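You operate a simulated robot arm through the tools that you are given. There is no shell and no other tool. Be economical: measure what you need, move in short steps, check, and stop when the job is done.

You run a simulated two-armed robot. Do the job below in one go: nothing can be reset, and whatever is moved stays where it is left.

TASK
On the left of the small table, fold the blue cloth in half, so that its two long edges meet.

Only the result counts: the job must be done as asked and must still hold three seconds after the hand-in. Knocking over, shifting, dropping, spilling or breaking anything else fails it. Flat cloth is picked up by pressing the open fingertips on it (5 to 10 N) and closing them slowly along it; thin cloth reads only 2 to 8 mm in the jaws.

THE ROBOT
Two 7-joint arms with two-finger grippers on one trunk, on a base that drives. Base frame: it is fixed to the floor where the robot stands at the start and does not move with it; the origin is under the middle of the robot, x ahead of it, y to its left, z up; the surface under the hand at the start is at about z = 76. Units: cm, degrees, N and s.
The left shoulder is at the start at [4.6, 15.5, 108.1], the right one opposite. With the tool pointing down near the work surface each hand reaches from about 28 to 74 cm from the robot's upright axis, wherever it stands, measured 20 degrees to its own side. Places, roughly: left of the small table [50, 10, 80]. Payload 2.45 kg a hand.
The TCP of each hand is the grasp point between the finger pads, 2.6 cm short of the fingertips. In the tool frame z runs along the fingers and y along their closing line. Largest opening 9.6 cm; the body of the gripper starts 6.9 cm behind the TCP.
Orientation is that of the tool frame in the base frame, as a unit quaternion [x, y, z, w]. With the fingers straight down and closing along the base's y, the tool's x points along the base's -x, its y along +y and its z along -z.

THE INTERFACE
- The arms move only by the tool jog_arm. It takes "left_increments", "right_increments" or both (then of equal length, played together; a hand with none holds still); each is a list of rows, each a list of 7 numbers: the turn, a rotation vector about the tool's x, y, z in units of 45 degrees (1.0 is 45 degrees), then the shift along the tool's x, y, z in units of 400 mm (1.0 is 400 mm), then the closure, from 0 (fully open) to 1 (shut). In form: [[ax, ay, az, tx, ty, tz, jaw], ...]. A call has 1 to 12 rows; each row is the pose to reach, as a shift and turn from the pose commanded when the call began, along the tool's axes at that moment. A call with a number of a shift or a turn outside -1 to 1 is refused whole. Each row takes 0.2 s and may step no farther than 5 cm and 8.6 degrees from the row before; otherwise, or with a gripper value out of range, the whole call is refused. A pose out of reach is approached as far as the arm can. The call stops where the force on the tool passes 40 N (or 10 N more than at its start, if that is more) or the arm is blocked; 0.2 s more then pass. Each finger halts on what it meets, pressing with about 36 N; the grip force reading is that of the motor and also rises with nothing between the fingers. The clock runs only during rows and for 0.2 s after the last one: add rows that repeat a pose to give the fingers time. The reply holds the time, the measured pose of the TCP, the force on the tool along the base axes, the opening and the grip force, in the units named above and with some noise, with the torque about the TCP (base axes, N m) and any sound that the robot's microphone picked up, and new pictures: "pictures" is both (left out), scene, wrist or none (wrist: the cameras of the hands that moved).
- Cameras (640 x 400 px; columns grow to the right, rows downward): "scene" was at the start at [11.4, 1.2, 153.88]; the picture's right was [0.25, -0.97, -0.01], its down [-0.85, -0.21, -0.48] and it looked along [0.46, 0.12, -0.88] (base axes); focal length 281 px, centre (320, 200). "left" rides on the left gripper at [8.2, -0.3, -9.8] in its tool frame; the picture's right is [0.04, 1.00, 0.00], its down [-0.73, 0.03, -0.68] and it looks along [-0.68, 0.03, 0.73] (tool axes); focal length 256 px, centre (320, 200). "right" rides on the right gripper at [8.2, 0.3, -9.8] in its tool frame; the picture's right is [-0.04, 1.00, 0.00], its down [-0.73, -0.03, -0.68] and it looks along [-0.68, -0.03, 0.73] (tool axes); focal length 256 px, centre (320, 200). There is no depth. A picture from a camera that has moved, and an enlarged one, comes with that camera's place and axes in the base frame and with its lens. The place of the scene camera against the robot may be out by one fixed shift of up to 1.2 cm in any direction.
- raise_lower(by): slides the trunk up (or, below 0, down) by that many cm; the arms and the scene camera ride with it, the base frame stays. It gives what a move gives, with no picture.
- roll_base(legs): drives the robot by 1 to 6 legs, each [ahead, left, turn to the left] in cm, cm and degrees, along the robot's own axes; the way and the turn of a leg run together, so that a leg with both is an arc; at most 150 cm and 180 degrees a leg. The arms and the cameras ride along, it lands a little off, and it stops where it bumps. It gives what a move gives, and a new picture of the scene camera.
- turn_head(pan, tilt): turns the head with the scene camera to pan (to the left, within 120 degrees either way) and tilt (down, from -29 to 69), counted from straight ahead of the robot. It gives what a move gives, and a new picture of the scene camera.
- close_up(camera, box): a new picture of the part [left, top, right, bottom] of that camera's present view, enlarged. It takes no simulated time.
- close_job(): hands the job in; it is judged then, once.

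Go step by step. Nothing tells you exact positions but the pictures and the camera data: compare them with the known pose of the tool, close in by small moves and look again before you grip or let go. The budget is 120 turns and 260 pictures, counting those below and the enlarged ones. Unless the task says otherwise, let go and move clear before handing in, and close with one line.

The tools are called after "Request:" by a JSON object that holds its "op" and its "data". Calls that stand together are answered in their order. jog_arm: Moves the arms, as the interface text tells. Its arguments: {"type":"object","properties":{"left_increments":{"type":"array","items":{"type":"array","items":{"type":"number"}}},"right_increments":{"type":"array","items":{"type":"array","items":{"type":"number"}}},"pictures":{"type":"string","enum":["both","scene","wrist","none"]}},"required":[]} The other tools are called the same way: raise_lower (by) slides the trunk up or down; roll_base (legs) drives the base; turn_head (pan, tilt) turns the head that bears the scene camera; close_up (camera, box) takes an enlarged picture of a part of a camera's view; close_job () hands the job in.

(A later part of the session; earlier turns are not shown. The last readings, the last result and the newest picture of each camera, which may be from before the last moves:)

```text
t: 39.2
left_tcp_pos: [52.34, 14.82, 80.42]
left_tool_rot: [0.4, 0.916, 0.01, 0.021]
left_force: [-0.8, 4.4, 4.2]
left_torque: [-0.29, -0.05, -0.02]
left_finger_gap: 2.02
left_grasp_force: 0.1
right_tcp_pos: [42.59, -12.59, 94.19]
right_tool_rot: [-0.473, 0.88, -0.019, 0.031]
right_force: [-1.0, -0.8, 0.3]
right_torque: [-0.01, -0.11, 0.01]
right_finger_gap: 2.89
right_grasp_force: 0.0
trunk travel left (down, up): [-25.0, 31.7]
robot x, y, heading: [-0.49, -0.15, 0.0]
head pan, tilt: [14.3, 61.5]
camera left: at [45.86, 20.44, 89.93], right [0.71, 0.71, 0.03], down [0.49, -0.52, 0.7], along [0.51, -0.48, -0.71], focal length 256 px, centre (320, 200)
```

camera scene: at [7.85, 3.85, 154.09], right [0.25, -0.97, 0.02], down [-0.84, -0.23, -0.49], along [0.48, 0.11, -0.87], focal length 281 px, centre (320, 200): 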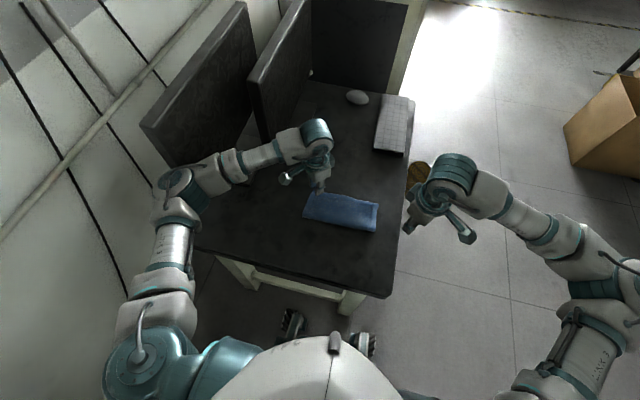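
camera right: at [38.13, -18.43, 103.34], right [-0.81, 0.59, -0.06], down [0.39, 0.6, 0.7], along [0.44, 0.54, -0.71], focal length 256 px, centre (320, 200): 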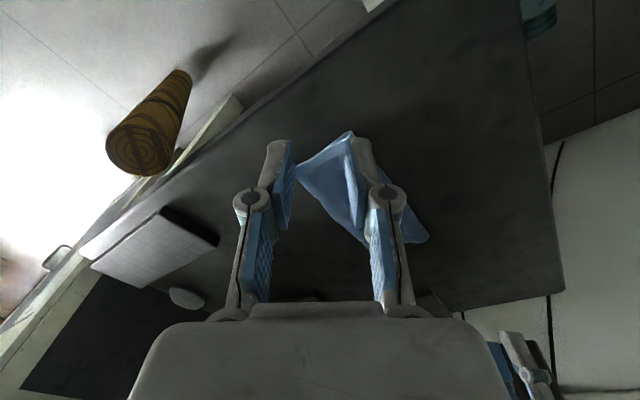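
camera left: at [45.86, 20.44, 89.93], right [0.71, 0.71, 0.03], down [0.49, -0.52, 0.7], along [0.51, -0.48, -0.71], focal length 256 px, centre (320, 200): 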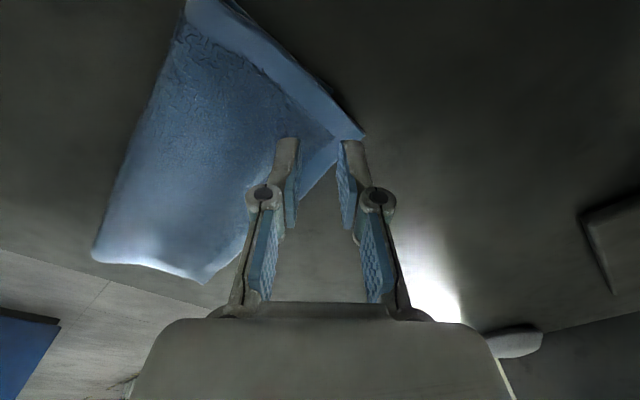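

The hand overshoots slightly; I hold still for a second to see where it settles.

Request:
{"op": "jog_arm", "data": {"left_increments": [[0, 0, 0, 0, 0, -0.01, 0.79], [0, 0, 0, 0, 0, -0.01, 0.79], [0, 0, 0, 0, 0, -0.01, 0.79], [0, 0, 0, 0, 0, -0.01, 0.79], [0, 0, 0, 0, 0, -0.01, 0.79], [0, 0, 0, 0, 0, -0.01, 0.79]], "pictures": "wrist"}}

```text
t: 40.6
left_tcp_pos: [52.11, 14.65, 80.54]
left_tool_rot: [0.402, 0.916, 0.01, 0.02]
left_force: [0.1, 0.3, 0.0]
left_torque: [0.02, -0.02, 0.02]
left_finger_gap: 2.03
left_grasp_force: 0.0
right_tcp_pos: [42.46, -12.75, 94.29]
right_tool_rot: [-0.472, 0.881, -0.02, 0.033]
right_force: [0.0, -0.6, 0.2]
right_torque: [0.0, 0.02, -0.01]
right_finger_gap: 2.88
right_grasp_force: 0.0
trunk travel left (down, up): [-25.0, 31.7]
robot x, y, heading: [-0.14, 0.11, 0.1]
head pan, tilt: [14.3, 61.5]
camera left: at [45.65, 20.28, 90.18], right [0.71, 0.71, 0.03], down [0.49, -0.52, 0.7], along [0.51, -0.48, -0.71], focal length 256 px, centre (320, 200)
```

left: 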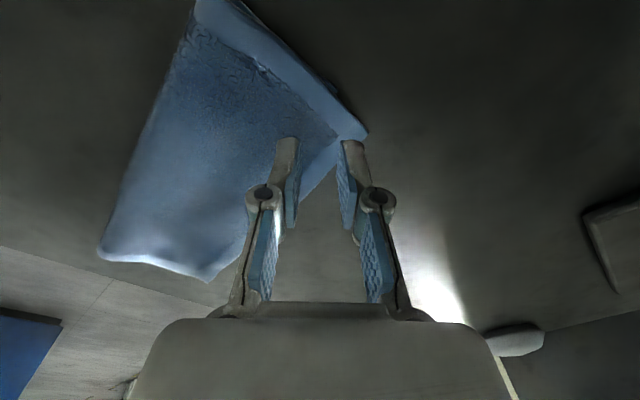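

Settled; relative to the hem corner the fingers are well placed. I go straight down, and if the contact is light, close next.

Request:
{"op": "jog_arm", "data": {"left_increments": [[0, 0, 0, 0, 0, 0.015, 0.79], [0, 0, 0, 0, 0, 0.028, 0.79], [0, 0, 0, 0, 0, 0.036, 0.79], [0, 0, 0, 0, 0, 0.039, 0.79], [0, 0, 0, 0, 0, 0.039, 0.79]], "pictures": "wrist"}}

```text
t: 41.8
left_tcp_pos: [52.2, 14.23, 79.13]
left_tool_rot: [0.404, 0.915, 0.009, 0.02]
left_force: [-0.6, -0.2, 17.9]
left_torque: [-0.13, 0.38, 0.02]
left_finger_gap: 1.75
left_grasp_force: 0.1
right_tcp_pos: [42.53, -12.95, 94.21]
right_tool_rot: [-0.472, 0.881, -0.019, 0.032]
right_force: [0.4, 1.0, -0.1]
right_torque: [-0.01, 0.03, -0.02]
right_finger_gap: 2.89
right_grasp_force: 0.1
trunk travel left (down, up): [-25.0, 31.7]
robot x, y, heading: [-0.08, -0.12, -0.1]
head pan, tilt: [14.3, 61.5]
camera left: at [45.8, 20.0, 88.68], right [0.71, 0.7, 0.03], down [0.48, -0.52, 0.7], along [0.51, -0.48, -0.71], focal length 256 px, centre (320, 200)
```

left: 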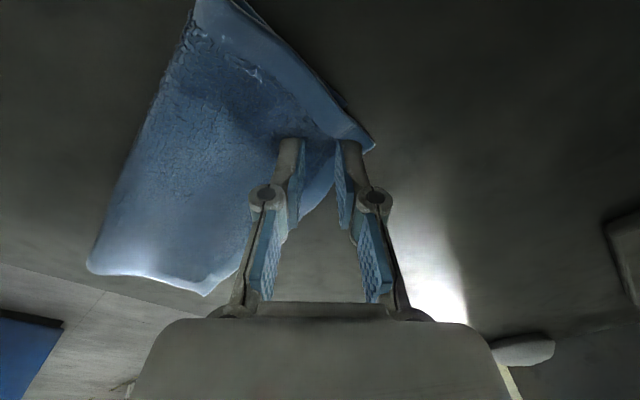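

Both fingers are on the hem. I ease the force and close slowly, then lift slightly to check that only the top layer is held.

Request:
{"op": "jog_arm", "data": {"left_increments": [[0, 0, 0, 0, 0, -0.005, 0.79], [0, 0, 0, 0, 0, -0.005, 0.82], [0, 0, 0, 0, 0, -0.005, 0.85], [0, 0, 0, 0, 0, -0.005, 0.88], [0, 0, 0, 0, 0, -0.005, 0.91], [0, 0, 0, 0, 0, -0.005, 0.94], [0, 0, 0, 0, 0, -0.005, 0.97], [0, 0, 0, 0, 0, -0.005, 1], [0, 0, 0, 0, 0, -0.005, 1], [0, 0, 0, 0, 0, -0.005, 1]], "pictures": "wrist"}}

```text
t: 44.0
left_tcp_pos: [51.99, 14.35, 78.95]
left_tool_rot: [0.403, 0.915, 0.01, 0.018]
left_force: [0.2, 1.3, 7.1]
left_torque: [0.04, 0.05, -0.01]
left_finger_gap: 0.01
left_grasp_force: 28.5
right_tcp_pos: [42.64, -12.88, 94.02]
right_tool_rot: [-0.472, 0.881, -0.019, 0.032]
right_force: [0.3, 0.4, -0.5]
right_torque: [-0.02, -0.02, -0.01]
right_finger_gap: 2.87
right_grasp_force: 0.0
trunk travel left (down, up): [-25.0, 31.7]
robot x, y, heading: [0.04, 0.2, 0.0]
head pan, tilt: [14.3, 61.5]
camera left: at [45.7, 20.0, 88.62], right [0.71, 0.7, 0.03], down [0.49, -0.52, 0.7], along [0.51, -0.48, -0.72], focal length 256 px, centre (320, 200)
```

left: 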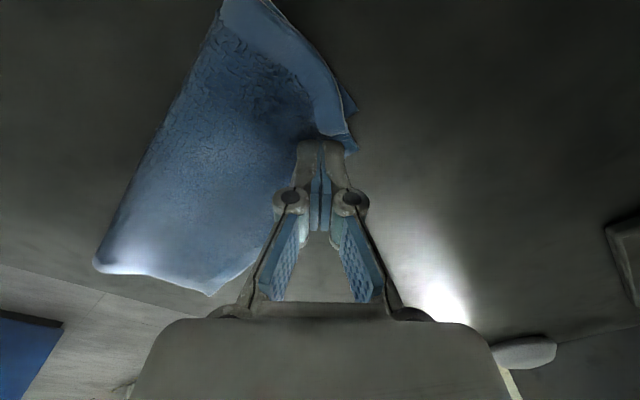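

No cloth in the jaws — it slipped — but the hem was pushed back. I lift away and look at the new state.

Request:
{"op": "jog_arm", "data": {"left_increments": [[0, 0, 0, 0, 0, -0.02, 1], [0, 0, 0, 0, 0, -0.06, 1], [0, 0, 0, 0, 0, -0.12, 1], [0, 0, 0, 0, 0, -0.2, 1], [0, 0, 0, 0.02, 0.02, -0.25, 1], [0, 0, 0, 0.02, 0.02, -0.25, 1]], "pictures": "wrist"}}

Request:
{"op": "close_up", "data": {"camera": "left", "box": [190, 20, 390, 180]}}

Request:
{"op": "close_up", "data": {"camera": "scene", "box": [280, 165, 400, 245]}}

```text
t: 45.4
left_tcp_pos: [52.02, 14.91, 89.15]
left_tool_rot: [0.405, 0.914, 0.011, 0.017]
left_force: [0.4, -0.2, 0.2]
left_torque: [-0.01, 0.02, 0.04]
left_finger_gap: 0.0
left_grasp_force: 28.4
right_tcp_pos: [42.98, -13.3, 93.98]
right_tool_rot: [-0.47, 0.882, -0.017, 0.033]
right_force: [-0.2, 0.8, -0.5]
right_torque: [-0.01, -0.05, -0.01]
right_finger_gap: 2.88
right_grasp_force: 0.0
trunk travel left (down, up): [-25.0, 31.7]
robot x, y, heading: [-0.04, 0.18, 0.2]
head pan, tilt: [14.3, 61.5]
camera left: at [45.83, 20.56, 98.75], right [0.71, 0.7, 0.03], down [0.49, -0.53, 0.7], along [0.51, -0.48, -0.72], focal length 256 px, centre (320, 200)
```

left: 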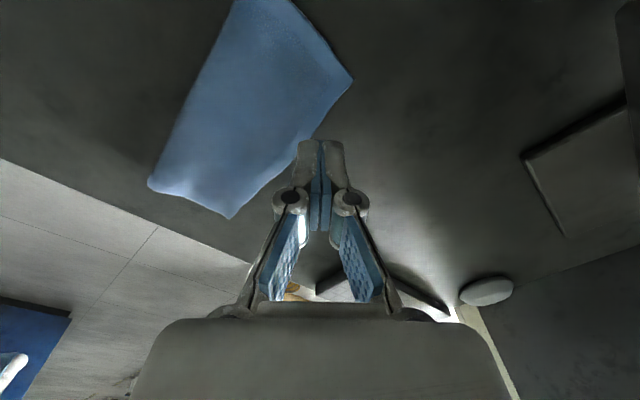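

```text
2.50 times, centred on (290, 100) of left
camera zoom: at [45.83, 20.56, 98.75], right [0.71, 0.7, 0.03], down [0.49, -0.53, 0.7], along [0.51, -0.48, -0.72], focal length 640 px, centre (395, 450)
```

zoom: 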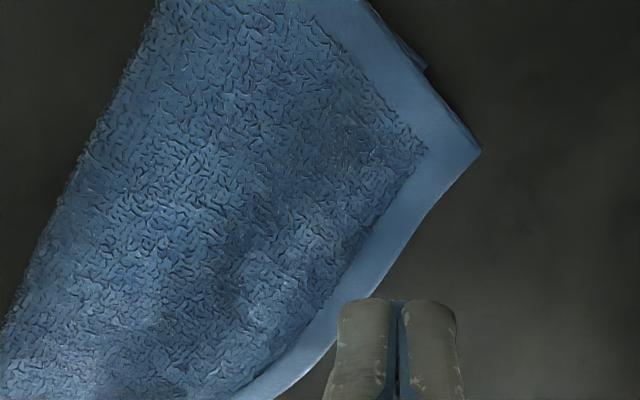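

```text
5.00 times, centred on (340, 205) of scene
camera zoom: at [10.29, -0.97, 153.99], right [0.25, -0.97, -0.02], down [-0.85, -0.21, -0.49], along [0.47, 0.14, -0.87], focal length 1405 px, centre (220, 175)
```

zoom: 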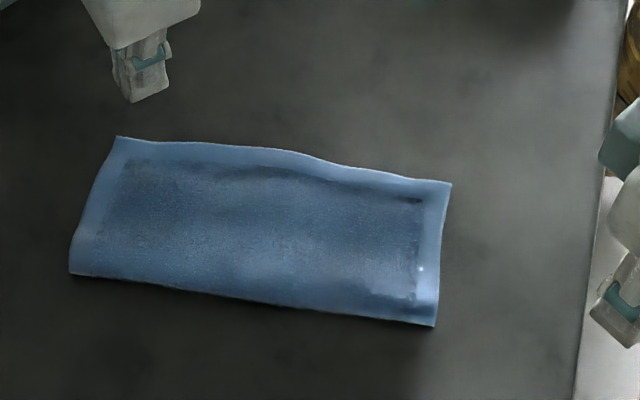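

After relaxing, the left overhang is still ~3 cm. For a better grip I turn the left tool back to closing along y, so that both fingers fit entirely on the overhanging single layer.

Request:
{"op": "jog_arm", "data": {"left_increments": [[0, 0, -0.17, 0, 0, 0, 0.9], [0, 0, -0.34, 0, 0, 0, 0.79], [0, 0, -0.5, 0, 0, 0, 0.79], [0, 0, -0.67, 0, 0, 0, 0.79], [0, 0, -0.84, 0, 0, 0, 0.79], [0, 0, -1, 0, 0, 0, 0.79], [0, 0, -1, 0, 0, 0, 0.79], [0, 0, -1, 0, 0, 0, 0.79]], "pictures": "wrist"}}

```text
t: 47.2
left_tcp_pos: [51.84, 15.47, 89.16]
left_tool_rot: [0.021, 1.0, 0.001, 0.022]
left_force: [0.5, 0.3, 0.4]
left_torque: [-0.03, -0.01, 0.02]
left_finger_gap: 2.0
left_grasp_force: 0.1
right_tcp_pos: [42.63, -12.84, 94.06]
right_tool_rot: [-0.472, 0.881, -0.019, 0.031]
right_force: [0.2, 0.8, -0.2]
right_torque: [-0.01, 0.0, 0.04]
right_finger_gap: 2.89
right_grasp_force: 0.0
trunk travel left (down, up): [-25.0, 31.7]
robot x, y, heading: [-0.14, -0.04, -0.3]
head pan, tilt: [14.3, 61.5]
camera left: at [43.05, 15.42, 98.64], right [0.0, 1.0, 0.0], down [0.7, 0.0, 0.71], along [0.71, 0.0, -0.7], focal length 256 px, centre (320, 200)
```

left: 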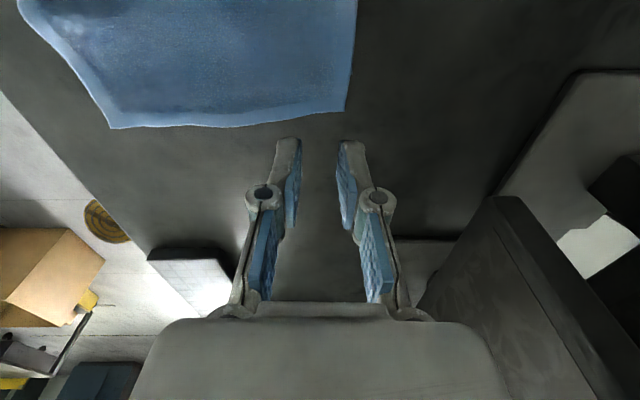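

The top hem's left corner is at (53.9,17.7). I go down over it with both fingers inside the overhang and check.

Request:
{"op": "jog_arm", "data": {"left_increments": [[0, 0, 0, -0.004, -0.01, 0.06, 0.79], [0, 0, 0, -0.008, -0.02, 0.12, 0.79], [0, 0, 0, -0.011, -0.03, 0.17, 0.79], [0, 0, 0, -0.011, -0.03, 0.21, 0.79], [0, 0, 0, -0.011, -0.03, 0.225, 0.79], [0, 0, 0, -0.011, -0.03, 0.225, 0.79], [0, 0, 0, -0.011, -0.03, 0.225, 0.79]], "pictures": "wrist"}}

```text
t: 48.8
left_tcp_pos: [52.58, 13.8, 79.98]
left_tool_rot: [0.024, 1.0, 0.002, 0.019]
left_force: [-0.4, 0.2, -0.3]
left_torque: [-0.03, -0.03, -0.02]
left_finger_gap: 2.01
left_grasp_force: 0.1
right_tcp_pos: [42.76, -13.29, 93.93]
right_tool_rot: [-0.472, 0.881, -0.016, 0.031]
right_force: [-0.3, -0.4, -0.3]
right_torque: [-0.02, -0.01, 0.03]
right_finger_gap: 2.82
right_grasp_force: 0.1
trunk travel left (down, up): [-25.0, 31.7]
robot x, y, heading: [0.14, -0.1, -0.1]
head pan, tilt: [14.3, 61.5]
camera left: at [43.89, 13.78, 89.53], right [0.01, 1.0, 0.01], down [0.71, -0.01, 0.71], along [0.71, 0.0, -0.71], focal length 256 px, centre (320, 200)
```

left: 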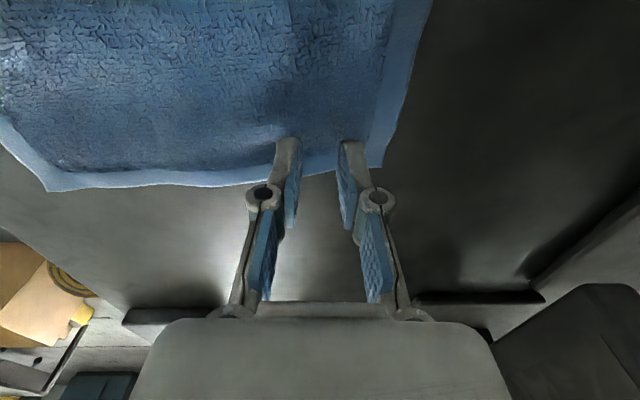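

Well placed. Down to contact and slow closing.

Request:
{"op": "jog_arm", "data": {"left_increments": [[0, 0, 0, 0, 0.01, 0.012, 0.79], [0, 0, 0, 0, 0.01, 0.022, 0.79], [0, 0, 0, 0, 0.01, 0.03, 0.79], [0, 0, 0, 0, 0.01, 0.03, 0.79], [0, 0, 0, 0, 0.01, 0.03, 0.82], [0, 0, 0, 0, 0.01, 0.03, 0.85], [0, 0, 0, 0, 0.01, 0.03, 0.88], [0, 0, 0, 0, 0.01, 0.03, 0.91], [0, 0, 0, 0, 0.01, 0.03, 0.94], [0, 0, 0, 0, 0.01, 0.03, 0.97], [0, 0, 0, 0, 0.01, 0.03, 1], [0, 0, 0, 0, 0.01, 0.03, 1]], "pictures": "wrist"}}

```text
t: 51.4
left_tcp_pos: [52.96, 14.43, 78.73]
left_tool_rot: [0.023, 1.0, 0.004, 0.019]
left_force: [0.6, 3.5, 21.0]
left_torque: [0.11, 0.0, -0.02]
left_finger_gap: 0.33
left_grasp_force: 32.0
right_tcp_pos: [43.05, -13.35, 93.75]
right_tool_rot: [-0.472, 0.881, -0.015, 0.032]
right_force: [-0.8, 0.0, 0.0]
right_torque: [-0.04, 0.03, 0.02]
right_finger_gap: 2.87
right_grasp_force: 0.1
trunk travel left (down, up): [-25.0, 31.7]
robot x, y, heading: [-0.39, -0.28, 0.1]
head pan, tilt: [14.3, 61.5]
camera left: at [44.27, 14.26, 88.38], right [0.01, 1.0, 0.01], down [0.71, -0.01, 0.71], along [0.71, 0.0, -0.71], focal length 256 px, centre (320, 200)
```

left: 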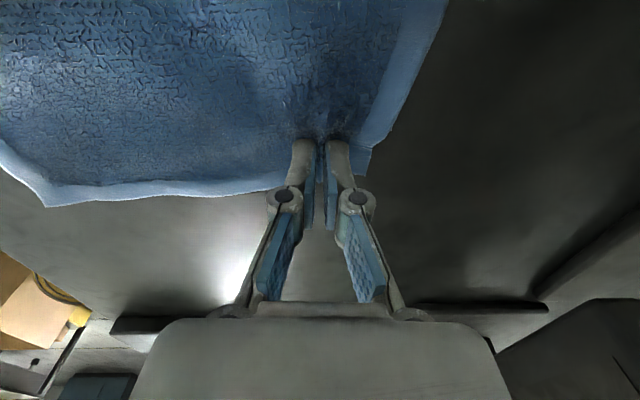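

Held (0.33 cm). I lift it along a small arc, back about 4.5 cm, then lower it 3 cm behind its old place.

Request:
{"op": "jog_arm", "data": {"left_increments": [[0, 0, 0, 0.005, 0, -0.035, 1], [0, 0, 0, 0.02, 0, -0.07, 1], [0, 0, 0, 0.05, 0, -0.1, 1], [0, 0, 0, 0.085, 0, -0.125, 1], [0, 0, 0, 0.11, 0, -0.135, 1], [0, 0, 0, 0.11, 0, -0.135, 1]], "pictures": "both"}}

Request:
{"op": "close_up", "data": {"camera": "right", "box": [240, 80, 480, 260]}}

```text
t: 52.8
left_tcp_pos: [48.64, 14.8, 83.92]
left_tool_rot: [0.021, 1.0, 0.001, 0.017]
left_force: [-0.1, 0.7, 1.5]
left_torque: [0.03, -0.02, 0.01]
left_finger_gap: 0.22
left_grasp_force: 28.4
right_tcp_pos: [43.26, -12.99, 93.85]
right_tool_rot: [-0.472, 0.881, -0.017, 0.029]
right_force: [1.0, 0.0, 0.3]
right_torque: [-0.02, -0.01, -0.01]
right_finger_gap: 2.89
right_grasp_force: 0.1
trunk travel left (down, up): [-25.0, 31.7]
robot x, y, heading: [-0.17, -0.13, -0.1]
head pan, tilt: [14.3, 61.5]
camera scene: at [10.9, 0.83, 153.97], right [0.25, -0.97, -0.01], down [-0.85, -0.21, -0.48], along [0.47, 0.13, -0.88], focal length 281 px, centre (320, 200)
camera left: at [39.95, 14.79, 93.56], right [0.0, 1.0, 0.0], down [0.71, 0.0, 0.71], along [0.71, 0.0, -0.71], focal length 256 px, centre (320, 200)
```

scene: 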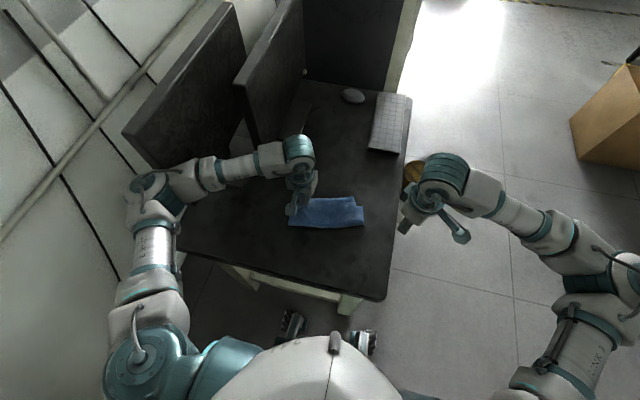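
left: 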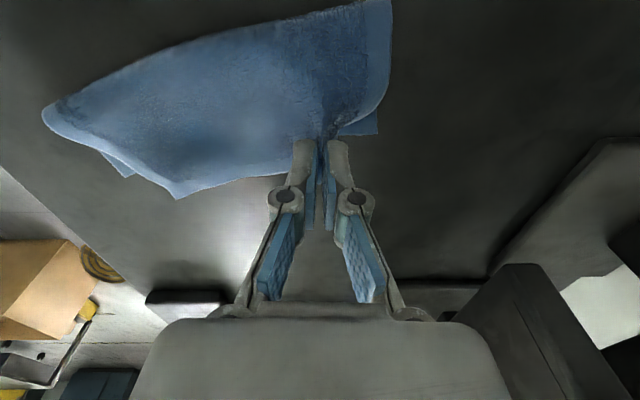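

```text
2.22 times, centred on (360, 170) of right
camera zoom: at [37.72, -19.39, 103.45], right [-0.81, 0.59, -0.06], down [0.38, 0.6, 0.71], along [0.45, 0.55, -0.71], focal length 569 px, centre (231, 267)
```

zoom: 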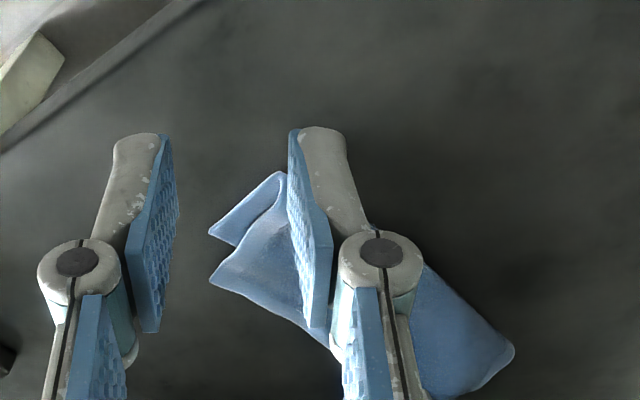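

The lift skewed the top layer somewhat: bottom corners are at about (50.2,19.2) and (54.6,−1.9). I lay the left part of the top hem onto the bottom-left corner and keep holding it there, while the right hand turns to closing along the hem for its corner.

Request:
{"op": "jog_arm", "data": {"left_increments": [[0, 0, 0, -0.01, 0.008, 0.02, 1], [0, 0, 0, -0.02, 0.016, 0.045, 1], [0, 0, 0, -0.027, 0.021, 0.07, 1], [0, 0, 0, -0.027, 0.021, 0.095, 1], [0, 0, 0, -0.027, 0.021, 0.108, 1], [0, 0, 0, -0.027, 0.021, 0.108, 1], [0, 0, 0, -0.027, 0.021, 0.108, 1]], "right_increments": [[0, 0, 0.16, 0, 0, 0, 0.75], [0, 0, 0.32, 0, 0, 0, 0.79], [0, 0, 0.48, 0, 0, 0, 0.79], [0, 0, 0.64, 0, 0, 0, 0.79], [0, 0, 0.8, 0, 0, 0, 0.79], [0, 0, 0.95, 0, 0, 0, 0.79], [0, 0, 0.99, 0, 0, 0, 0.79]]}}

Request:
{"op": "close_up", "data": {"camera": "scene", "box": [270, 165, 390, 245]}}

```text
t: 54.4
left_tcp_pos: [49.86, 15.78, 79.45]
left_tool_rot: [0.023, 1.0, 0.002, 0.017]
left_force: [-0.2, 0.0, 2.8]
left_torque: [0.0, 0.05, 0.01]
left_finger_gap: 0.36
left_grasp_force: 32.3
right_tcp_pos: [43.43, -12.93, 93.82]
right_tool_rot: [-0.102, 0.994, -0.005, 0.033]
right_force: [0.6, 0.4, 1.2]
right_torque: [0.01, -0.04, 0.03]
right_finger_gap: 1.99
right_grasp_force: 0.0
trunk travel left (down, up): [-25.0, 31.7]
robot x, y, heading: [0.1, -0.37, 0.0]
head pan, tilt: [14.3, 61.5]
camera scene: at [10.97, 1.34, 153.93], right [0.25, -0.97, 0.0], down [-0.85, -0.22, -0.48], along [0.47, 0.12, -0.88], focal length 281 px, centre (320, 200)
camera right: at [34.53, -14.09, 103.14], right [-0.16, 0.99, -0.01], down [0.68, 0.12, 0.73], along [0.72, 0.11, -0.69], focal length 256 px, centre (320, 200)
camera left: at [41.2, 15.63, 89.04], right [0.01, 1.0, 0.0], down [0.71, 0.0, 0.7], along [0.7, 0.0, -0.71], focal length 256 px, centre (320, 200)
```

scene: 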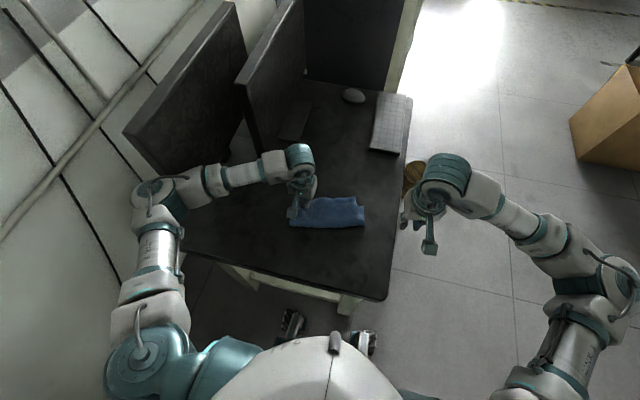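
right: 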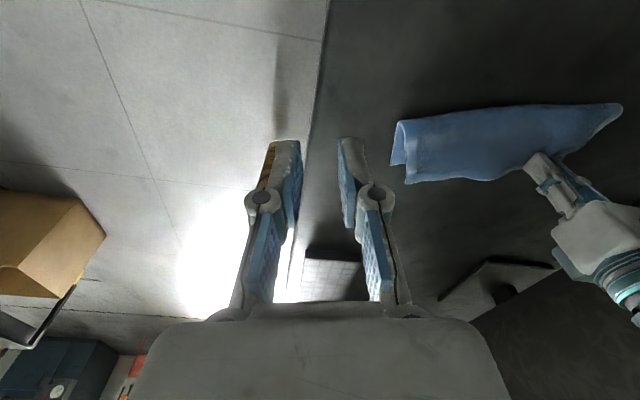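
left: 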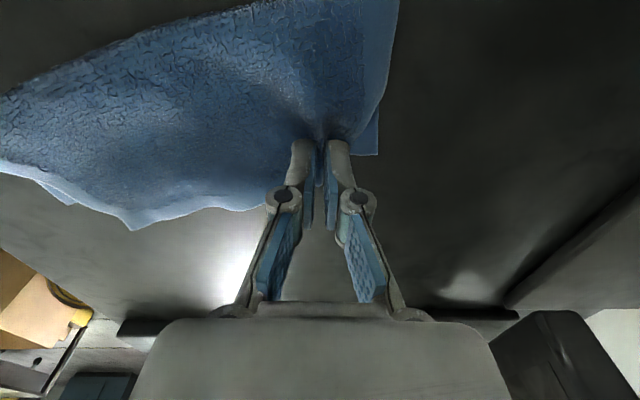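

```text
5.00 times, centred on (330, 205) of scene
camera zoom: at [10.97, 1.34, 153.93], right [0.25, -0.97, 0.0], down [-0.85, -0.22, -0.48], along [0.47, 0.12, -0.88], focal length 1405 px, centre (270, 175)
```

zoom: 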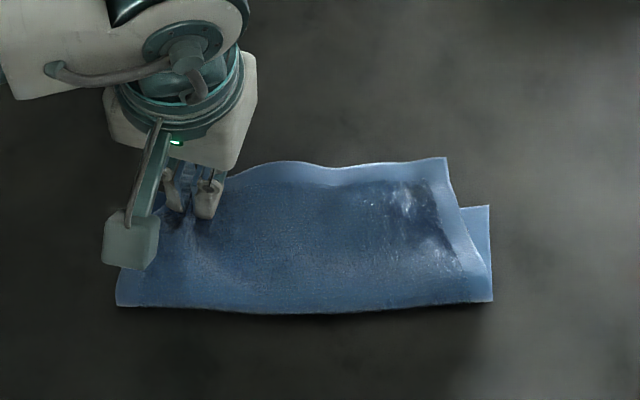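

Left hem now sits at the bottom-left corner and is held. The top-right corner is at ≈(57.0,1.3) and belongs on (54.4,−2.0); I bring the right hand above it.

Request:
{"op": "jog_arm", "data": {"right_increments": [[0, 0, -0.04, -0.055, 0.053, 0.02, 0.79], [0, 0, -0.08, -0.11, 0.106, 0.05, 0.79], [0, 0, -0.12, -0.165, 0.159, 0.08, 0.79], [0, 0, -0.16, -0.22, 0.212, 0.11, 0.79], [0, 0, -0.2, -0.275, 0.265, 0.14, 0.79], [0, 0, -0.2, -0.325, 0.312, 0.17, 0.79], [0, 0, -0.2, -0.354, 0.34, 0.195, 0.79], [0, 0, -0.2, -0.354, 0.34, 0.195, 0.79]], "pictures": "both"}}

```text
t: 56.2
left_tcp_pos: [49.92, 15.72, 79.44]
left_tool_rot: [0.022, 1.0, 0.001, 0.017]
left_force: [1.2, 0.2, 2.3]
left_torque: [0.06, -0.03, 0.04]
left_finger_gap: 0.35
left_grasp_force: 32.2
right_tcp_pos: [54.96, 3.4, 86.75]
right_tool_rot: [-0.181, 0.983, -0.008, 0.034]
right_force: [-0.1, 0.6, -0.1]
right_torque: [0.04, 0.0, -0.04]
right_finger_gap: 2.02
right_grasp_force: 0.0
trunk travel left (down, up): [-25.0, 31.7]
robot x, y, heading: [-0.27, 0.23, -0.1]
head pan, tilt: [14.3, 61.5]
camera scene: at [10.88, 1.5, 153.93], right [0.25, -0.97, 0.0], down [-0.85, -0.22, -0.48], along [0.47, 0.12, -0.88], focal length 281 px, centre (320, 200)
camera right: at [46.34, 0.78, 96.15], right [-0.32, 0.95, -0.02], down [0.65, 0.24, 0.72], along [0.69, 0.21, -0.69], focal length 256 px, centre (320, 200)
```

scene: 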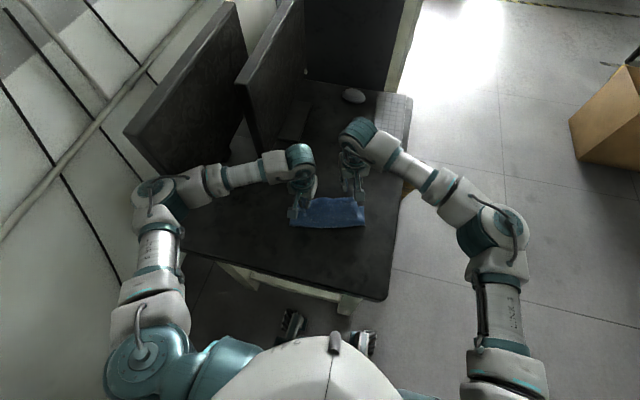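
right: 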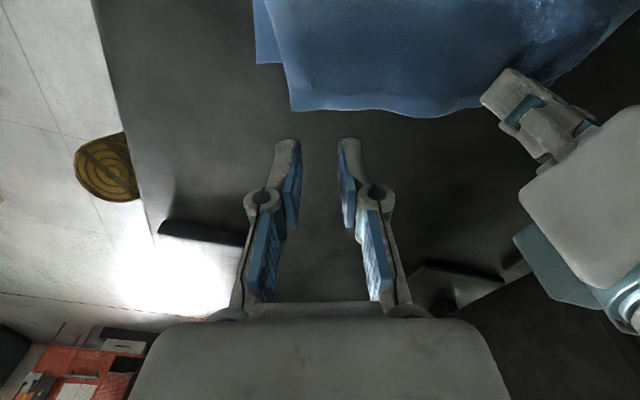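

Right on place. I descend to just above the hem with the tilt compensated, and look.

Request:
{"op": "jog_arm", "data": {"right_increments": [[0, 0, 0, 0.003, 0.001, 0.05, 0.79], [0, 0, 0, 0.006, 0.002, 0.1, 0.79], [0, 0, 0, 0.01, 0.004, 0.14, 0.79], [0, 0, 0, 0.012, 0.004, 0.17, 0.79], [0, 0, 0, 0.012, 0.004, 0.17, 0.79], [0, 0, 0, 0.012, 0.004, 0.17, 0.79]], "pictures": "wrist"}}

```text
t: 57.6
left_tcp_pos: [49.8, 15.71, 79.53]
left_tool_rot: [0.022, 1.0, 0.001, 0.018]
left_force: [0.9, -0.7, 2.7]
left_torque: [0.03, -0.03, 0.02]
left_finger_gap: 0.38
left_grasp_force: 32.5
right_tcp_pos: [54.85, 3.28, 79.68]
right_tool_rot: [-0.18, 0.983, -0.008, 0.032]
right_force: [0.8, 0.2, -0.2]
right_torque: [-0.03, 0.04, -0.01]
right_finger_gap: 2.0
right_grasp_force: 0.1
trunk travel left (down, up): [-25.0, 31.7]
robot x, y, heading: [0.09, 0.22, 0.0]
head pan, tilt: [14.3, 61.5]
camera right: at [46.29, 0.7, 89.17], right [-0.32, 0.95, -0.02], down [0.65, 0.24, 0.72], along [0.69, 0.21, -0.69], focal length 256 px, centre (320, 200)
```

right: 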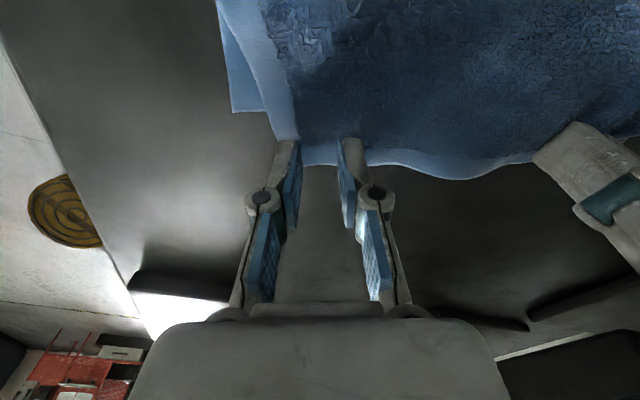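

Good. Shift 0.5 cm inward along the hem, down to contact, and close slowly.

Request:
{"op": "jog_arm", "data": {"right_increments": [[0, 0, 0, 0.004, 0.013, 0.005, 0.79], [0, 0, 0, 0.004, 0.013, 0.015, 0.79], [0, 0, 0, 0.004, 0.013, 0.022, 0.79], [0, 0, 0, 0.004, 0.013, 0.022, 0.79], [0, 0, 0, 0.004, 0.013, 0.022, 0.82], [0, 0, 0, 0.004, 0.013, 0.022, 0.85], [0, 0, 0, 0.004, 0.013, 0.022, 0.88], [0, 0, 0, 0.004, 0.013, 0.022, 0.91], [0, 0, 0, 0.004, 0.013, 0.022, 0.94], [0, 0, 0, 0.004, 0.013, 0.022, 0.97], [0, 0, 0, 0.004, 0.013, 0.022, 1], [0, 0, 0, 0.004, 0.013, 0.022, 1]], "pictures": "wrist"}}

```text
t: 60.2
left_tcp_pos: [49.84, 15.72, 79.5]
left_tool_rot: [0.023, 1.0, 0.001, 0.018]
left_force: [0.7, 0.1, 2.8]
left_torque: [0.04, 0.01, 0.0]
left_finger_gap: 0.37
left_grasp_force: 33.2
right_tcp_pos: [54.51, 3.76, 78.93]
right_tool_rot: [-0.18, 0.983, -0.007, 0.034]
right_force: [-1.2, -0.9, 18.0]
right_torque: [0.01, -0.04, 0.04]
right_finger_gap: 0.26
right_grasp_force: 32.5
trunk travel left (down, up): [-25.0, 31.7]
robot x, y, heading: [0.08, -0.03, 0.2]
head pan, tilt: [14.3, 61.5]
camera right: at [46.05, 1.21, 88.36], right [-0.32, 0.95, -0.02], down [0.65, 0.23, 0.72], along [0.69, 0.21, -0.69], focal length 256 px, centre (320, 200)
```

right: 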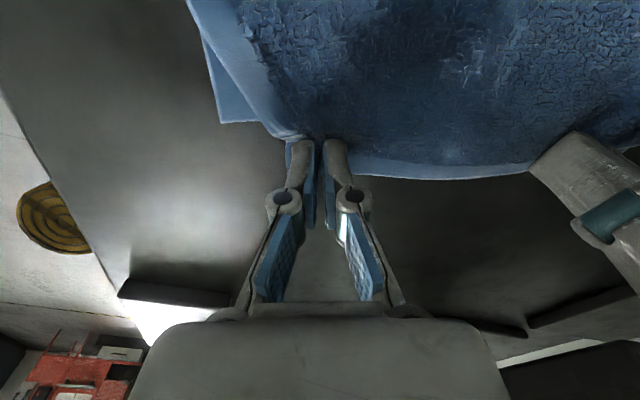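

Both hold the hem; their spacing fits the bottom edge. I lift both over the fold together, turning the hem parallel to the bottom edge, and check before laying it down.

Request:
{"op": "jog_arm", "data": {"left_increments": [[0, 0, -0.05, 0.01, -0.003, -0.05, 1], [0, 0, -0.1, 0.03, -0.008, -0.09, 1], [0, 0, -0.15, 0.053, -0.014, -0.12, 1], [0, 0, -0.2, 0.074, -0.019, -0.14, 1], [0, 0, -0.25, 0.09, -0.023, -0.15, 1], [0, 0, -0.3, 0.106, -0.0275, -0.155, 1], [0, 0, -0.3, 0.106, -0.0275, -0.155, 1]], "right_increments": [[0, 0, 0.03, 0.018, -0.004, -0.055, 1], [0, 0, 0.06, 0.055, -0.01, -0.1, 1], [0, 0, 0.1, 0.092, -0.017, -0.13, 1], [0, 0, 0.14, 0.128, -0.024, -0.15, 1], [0, 0, 0.17, 0.156, -0.03, -0.162, 1], [0, 0, 0.2, 0.183, -0.035, -0.1675, 1], [0, 0, 0.2, 0.183, -0.035, -0.1675, 1]]}}

Request:
{"op": "close_up", "data": {"camera": "scene", "box": [270, 165, 390, 245]}}

```text
t: 61.8
left_tcp_pos: [45.59, 14.56, 85.64]
left_tool_rot: [-0.094, 0.995, -0.002, 0.018]
left_force: [2.3, -22.6, -1.6]
left_torque: [-0.61, -0.05, -0.16]
left_finger_gap: 0.39
left_grasp_force: 32.6
right_tcp_pos: [48.04, -0.22, 85.14]
right_tool_rot: [-0.104, 0.994, -0.002, 0.031]
right_force: [-1.7, 23.4, 0.5]
right_torque: [0.59, 0.09, 0.0]
right_finger_gap: 0.39
right_grasp_force: 32.3
trunk travel left (down, up): [-25.0, 31.7]
robot x, y, heading: [-0.18, 0.08, -0.2]
head pan, tilt: [14.3, 61.5]
camera scene: at [11.72, 0.63, 153.9], right [0.25, -0.97, -0.01], down [-0.85, -0.21, -0.48], along [0.46, 0.13, -0.88], focal length 281 px, centre (320, 200)
camera right: at [39.2, -1.52, 94.6], right [-0.17, 0.99, -0.01], down [0.68, 0.12, 0.72], along [0.72, 0.11, -0.69], focal length 256 px, centre (320, 200)
camera left: at [37.19, 12.59, 95.18], right [-0.23, 0.97, -0.01], down [0.69, 0.17, 0.7], along [0.69, 0.15, -0.71], focal length 256 px, centre (320, 200)
```

scene: 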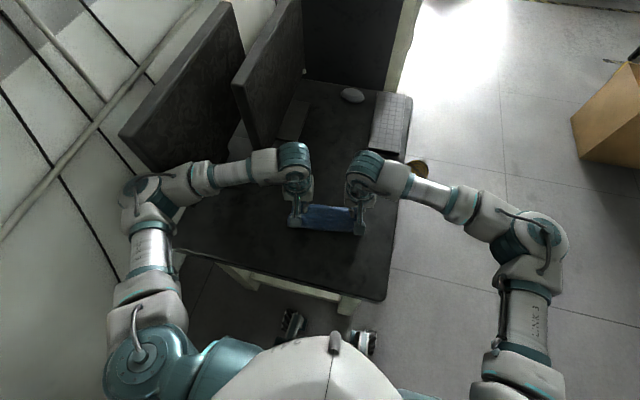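
right: 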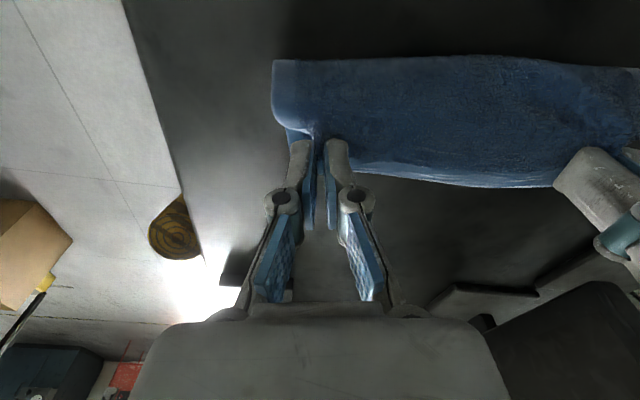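
left: 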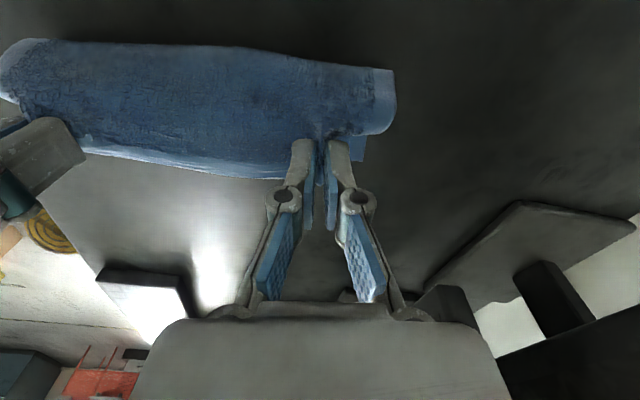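

```text
5.00 times, centred on (330, 205) of scene
camera zoom: at [11.72, 0.63, 153.9], right [0.25, -0.97, -0.01], down [-0.85, -0.21, -0.48], along [0.46, 0.13, -0.88], focal length 1405 px, centre (270, 175)
```

zoom: 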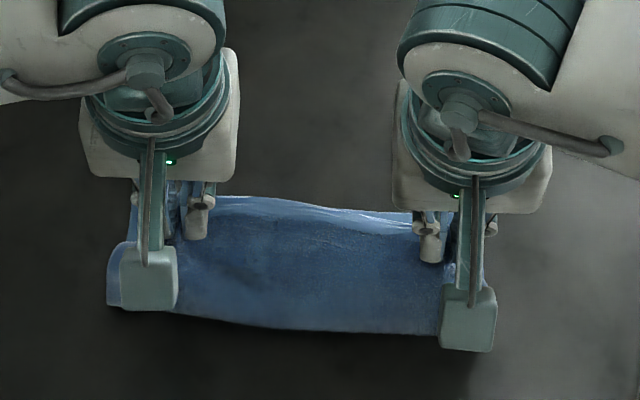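

Hem straight and taut (slightly too tight), fold line in the right place. I lay the hem down along the arc onto the bottom edge with a little slack.

Request:
{"op": "jog_arm", "data": {"left_increments": [[0, 0, 0, -0.015, -0.004, 0.004, 1], [0, 0, 0, -0.035, -0.002, 0.014, 1], [0, 0, 0, -0.055, 0, 0.034, 1], [0, 0, 0, -0.073, 0.001, 0.06, 1], [0, 0, 0, -0.087, 0.003, 0.092, 1], [0, 0, 0, -0.095, 0.004, 0.125, 1], [0, 0, 0, -0.0975, 0.004, 0.152, 1], [0, 0, 0, -0.0975, 0.004, 0.155, 1], [0, 0, 0, -0.0975, 0.004, 0.155, 1]], "right_increments": [[0, 0, 0, -0.015, 0.005, 0.004, 1], [0, 0, 0, -0.035, 0.006, 0.013, 1], [0, 0, 0, -0.055, 0.007, 0.031, 1], [0, 0, 0, -0.073, 0.007, 0.055, 1], [0, 0, 0, -0.087, 0.007, 0.085, 1], [0, 0, 0, -0.096, 0.007, 0.115, 1], [0, 0, 0, -0.0985, 0.007, 0.14, 1], [0, 0, 0, -0.0985, 0.007, 0.143, 1], [0, 0, 0, -0.0985, 0.007, 0.143, 1]]}}

Request:
{"op": "close_up", "data": {"camera": "scene", "box": [270, 165, 390, 245]}}

```text
t: 63.8
left_tcp_pos: [49.48, 15.72, 79.41]
left_tool_rot: [-0.094, 0.995, -0.001, 0.017]
left_force: [2.2, -21.6, 4.0]
left_torque: [-0.62, -0.07, -0.16]
left_finger_gap: 0.4
left_grasp_force: 32.4
right_tcp_pos: [52.27, 0.85, 79.69]
right_tool_rot: [-0.103, 0.994, -0.005, 0.032]
right_force: [-2.0, 20.5, 0.2]
right_torque: [0.6, 0.08, 0.0]
right_finger_gap: 0.37
right_grasp_force: 33.1
trunk travel left (down, up): [-25.0, 31.7]
robot x, y, heading: [-0.29, -0.32, -0.0]
head pan, tilt: [14.3, 61.5]
camera scene: at [11.55, 1.19, 153.88], right [0.25, -0.97, -0.01], down [-0.85, -0.21, -0.48], along [0.46, 0.12, -0.88], focal length 281 px, centre (320, 200)
camera right: at [43.4, -0.39, 89.08], right [-0.16, 0.99, -0.01], down [0.68, 0.12, 0.72], along [0.72, 0.11, -0.69], focal length 256 px, centre (320, 200)
camera left: at [41.04, 13.65, 89.01], right [-0.23, 0.97, -0.01], down [0.69, 0.17, 0.7], along [0.69, 0.15, -0.71], focal length 256 px, centre (320, 200)
```

scene: 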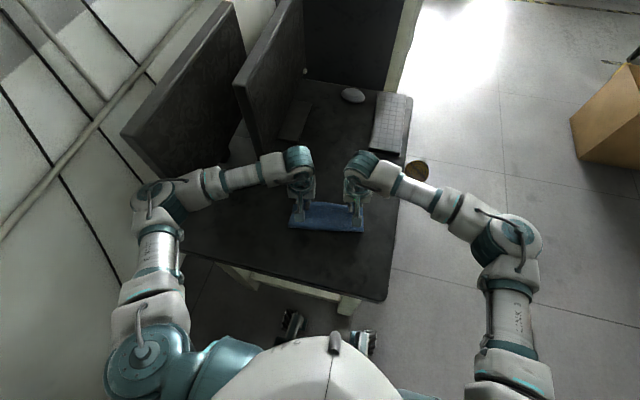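
right: 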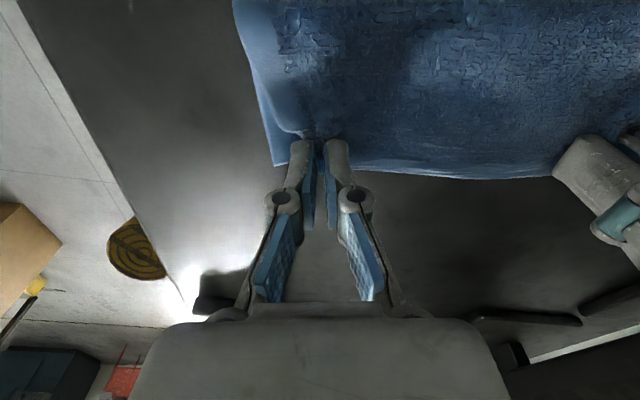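
left: 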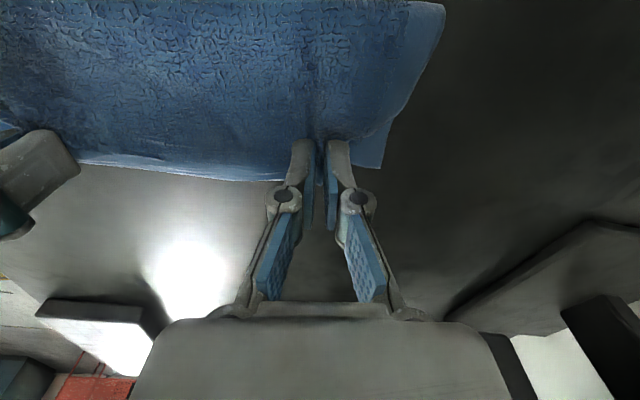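

```text
5.00 times, centred on (330, 205) of scene
camera zoom: at [11.55, 1.19, 153.88], right [0.25, -0.97, -0.01], down [-0.85, -0.21, -0.48], along [0.46, 0.12, -0.88], focal length 1405 px, centre (270, 175)
```

zoom: 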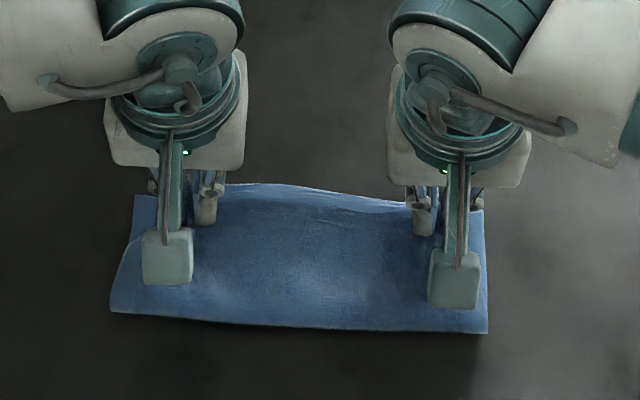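

Both ends of the hem lie over the bottom corners. I ease the tension slightly, open slowly and lift straight up.

Request:
{"op": "jog_arm", "data": {"left_increments": [[0, 0, 0, 0, -0.004, 0.004, 1], [0, 0, 0, 0, -0.008, 0.004, 1], [0, 0, 0, 0, -0.008, 0.002, 0.97], [0, 0, 0, 0, -0.008, 0.002, 0.92], [0, 0, 0, 0, -0.008, 0.001, 0.87], [0, 0, 0, 0, -0.008, 0, 0.82], [0, 0, 0, 0, -0.008, -0.004, 0.77], [0, 0, 0, 0, -0.008, -0.03, 0.75], [0, 0, 0, 0, -0.008, -0.08, 0.75], [0, 0, 0, 0, -0.008, -0.16, 0.75], [0, 0, 0, 0, -0.008, -0.25, 0.75]], "right_increments": [[0, 0, 0, 0, 0.004, 0.006, 1], [0, 0, 0, 0, 0.008, 0.008, 1], [0, 0, 0, 0, 0.008, 0.008, 0.97], [0, 0, 0, 0, 0.008, 0.007, 0.92], [0, 0, 0, 0, 0.008, 0.006, 0.87], [0, 0, 0, 0, 0.008, 0.005, 0.82], [0, 0, 0, 0, 0.008, 0, 0.77], [0, 0, 0, 0, 0.008, -0.03, 0.75], [0, 0, 0, 0, 0.008, -0.08, 0.75], [0, 0, 0, 0, 0.008, -0.16, 0.75], [0, 0, 0, 0, 0.008, -0.25, 0.75]]}}

Request:
{"op": "close_up", "data": {"camera": "scene", "box": [270, 165, 390, 245]}}

```text
t: 66.2
left_tcp_pos: [49.05, 14.98, 89.4]
left_tool_rot: [-0.094, 0.995, 0.001, 0.016]
left_force: [0.6, 0.6, -0.7]
left_torque: [0.0, 0.02, -0.02]
left_finger_gap: 2.4
left_grasp_force: 0.0
right_tcp_pos: [51.29, 1.0, 89.65]
right_tool_rot: [-0.102, 0.994, -0.004, 0.033]
right_force: [0.3, -0.4, 0.2]
right_torque: [-0.01, 0.01, -0.01]
right_finger_gap: 2.4
right_grasp_force: 0.1
trunk travel left (down, up): [-25.0, 31.7]
robot x, y, heading: [0.07, 0.17, -0.2]
head pan, tilt: [14.3, 61.5]
camera scene: at [10.9, 0.29, 153.89], right [0.25, -0.97, -0.01], down [-0.85, -0.21, -0.48], along [0.47, 0.13, -0.88], focal length 281 px, centre (320, 200)
camera right: at [42.42, -0.3, 99.09], right [-0.16, 0.99, -0.01], down [0.68, 0.12, 0.73], along [0.72, 0.11, -0.69], focal length 256 px, centre (320, 200)
camera left: at [40.62, 13.07, 99.1], right [-0.23, 0.97, 0.0], down [0.69, 0.16, 0.7], along [0.69, 0.16, -0.71], focal length 256 px, centre (320, 200)
```

scene: 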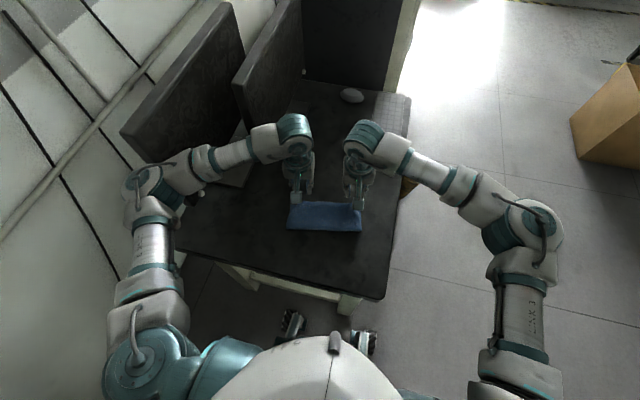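
right: 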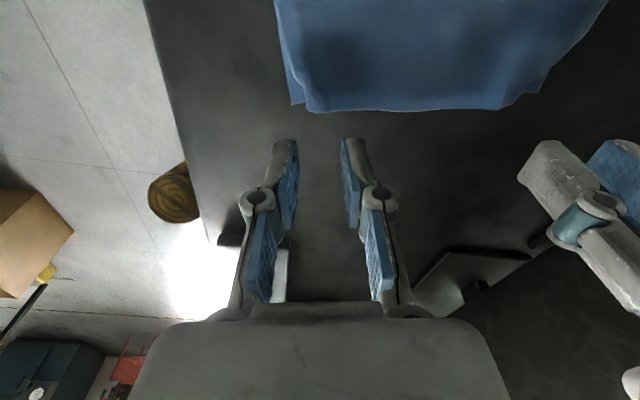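
left: 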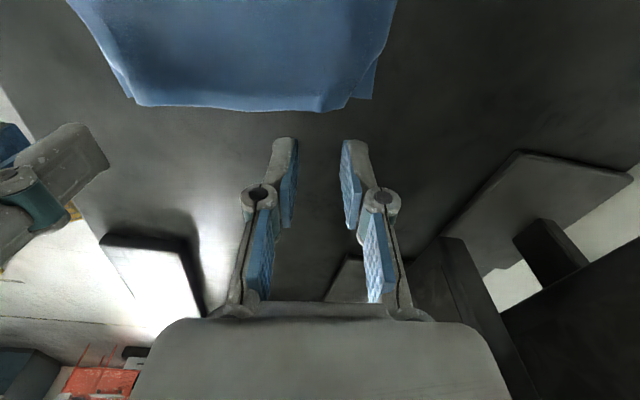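

```text
5.00 times, centred on (330, 205) of scene
camera zoom: at [10.9, 0.29, 153.89], right [0.25, -0.97, -0.01], down [-0.85, -0.21, -0.48], along [0.47, 0.13, -0.88], focal length 1405 px, centre (270, 175)
```

zoom: 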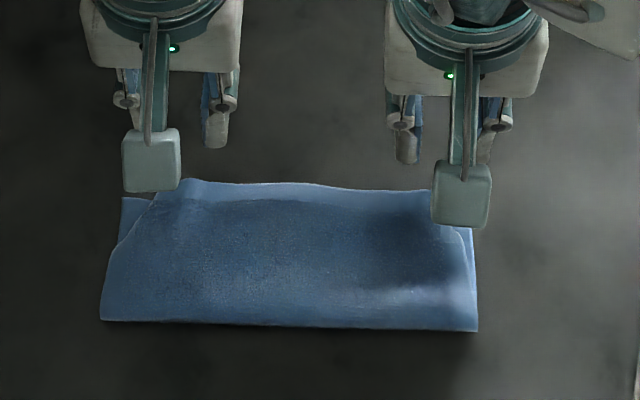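

The long edges now lie together; the top hem is still drawn in ~2 cm at both ends from the pinches. I wait a moment and zoom in.

Request:
{"op": "jog_arm", "data": {"left_increments": [[0, 0, 0, 0.01, 0.03, -0.03, 0.75], [0, 0, 0, 0.02, 0.06, -0.06, 0.75], [0, 0, 0, 0.02, 0.1, -0.08, 0.75], [0, 0, 0, 0.02, 0.1, -0.08, 0.75], [0, 0, 0, 0.02, 0.1, -0.08, 0.75], [0, 0, 0, 0.02, 0.1, -0.08, 0.75]], "right_increments": [[0, 0, 0, 0.01, -0.03, -0.03, 0.75], [0, 0, 0, 0.02, -0.06, -0.06, 0.75], [0, 0, 0, 0.02, -0.1, -0.08, 0.75], [0, 0, 0, 0.02, -0.1, -0.08, 0.75], [0, 0, 0, 0.02, -0.1, -0.08, 0.75], [0, 0, 0, 0.02, -0.1, -0.08, 0.75]], "pictures": "none"}}

Request:
{"op": "close_up", "data": {"camera": "left", "box": [100, 0, 420, 150]}}

Request:
{"op": "close_up", "data": {"camera": "right", "box": [250, 0, 570, 150]}}

Request:
{"op": "close_up", "data": {"camera": "scene", "box": [270, 165, 390, 245]}}

```text
t: 67.6
left_tcp_pos: [47.58, 18.42, 92.72]
left_tool_rot: [-0.094, 0.995, 0.002, 0.018]
left_force: [-0.1, -0.4, 0.2]
left_torque: [-0.01, -0.03, 0.02]
left_finger_gap: 2.4
left_grasp_force: 0.0
right_tcp_pos: [51.21, -3.4, 92.94]
right_tool_rot: [-0.102, 0.994, -0.002, 0.033]
right_force: [0.1, 0.1, 0.1]
right_torque: [0.01, 0.01, -0.01]
right_finger_gap: 2.41
right_grasp_force: 0.1
trunk travel left (down, up): [-25.0, 31.7]
robot x, y, heading: [-0.24, -0.27, 0.1]
head pan, tilt: [14.3, 61.5]
```

```text
2.00 times, centred on (260, 75) of left
camera zoom: at [39.08, 16.36, 102.38], right [-0.23, 0.97, 0.0], down [0.69, 0.16, 0.71], along [0.69, 0.16, -0.71], focal length 512 px, centre (440, 450)
```

zoom: 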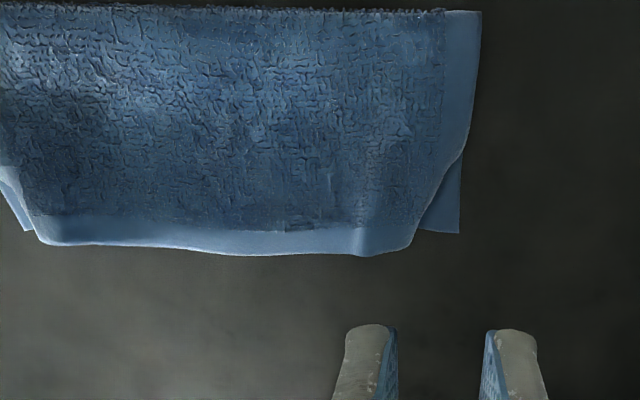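

```text
2.00 times, centred on (410, 75) of right
camera zoom: at [42.37, -4.76, 102.3], right [-0.16, 0.99, -0.01], down [0.68, 0.12, 0.73], along [0.72, 0.11, -0.69], focal length 512 px, centre (140, 450)
```

zoom: 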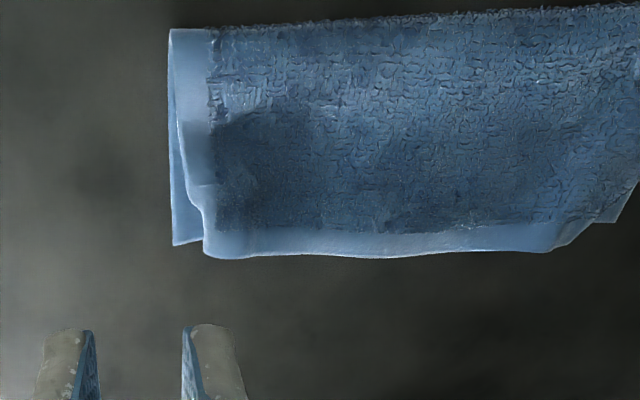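

```text
5.00 times, centred on (330, 205) of scene
camera zoom: at [11.32, -1.79, 153.9], right [0.25, -0.97, -0.02], down [-0.85, -0.21, -0.48], along [0.46, 0.14, -0.87], focal length 1405 px, centre (270, 175)
```

zoom: 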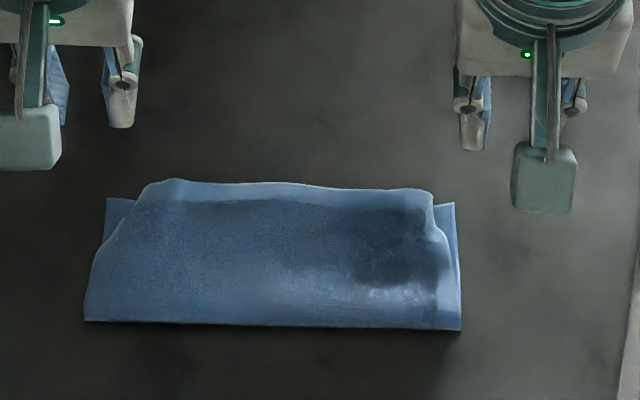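

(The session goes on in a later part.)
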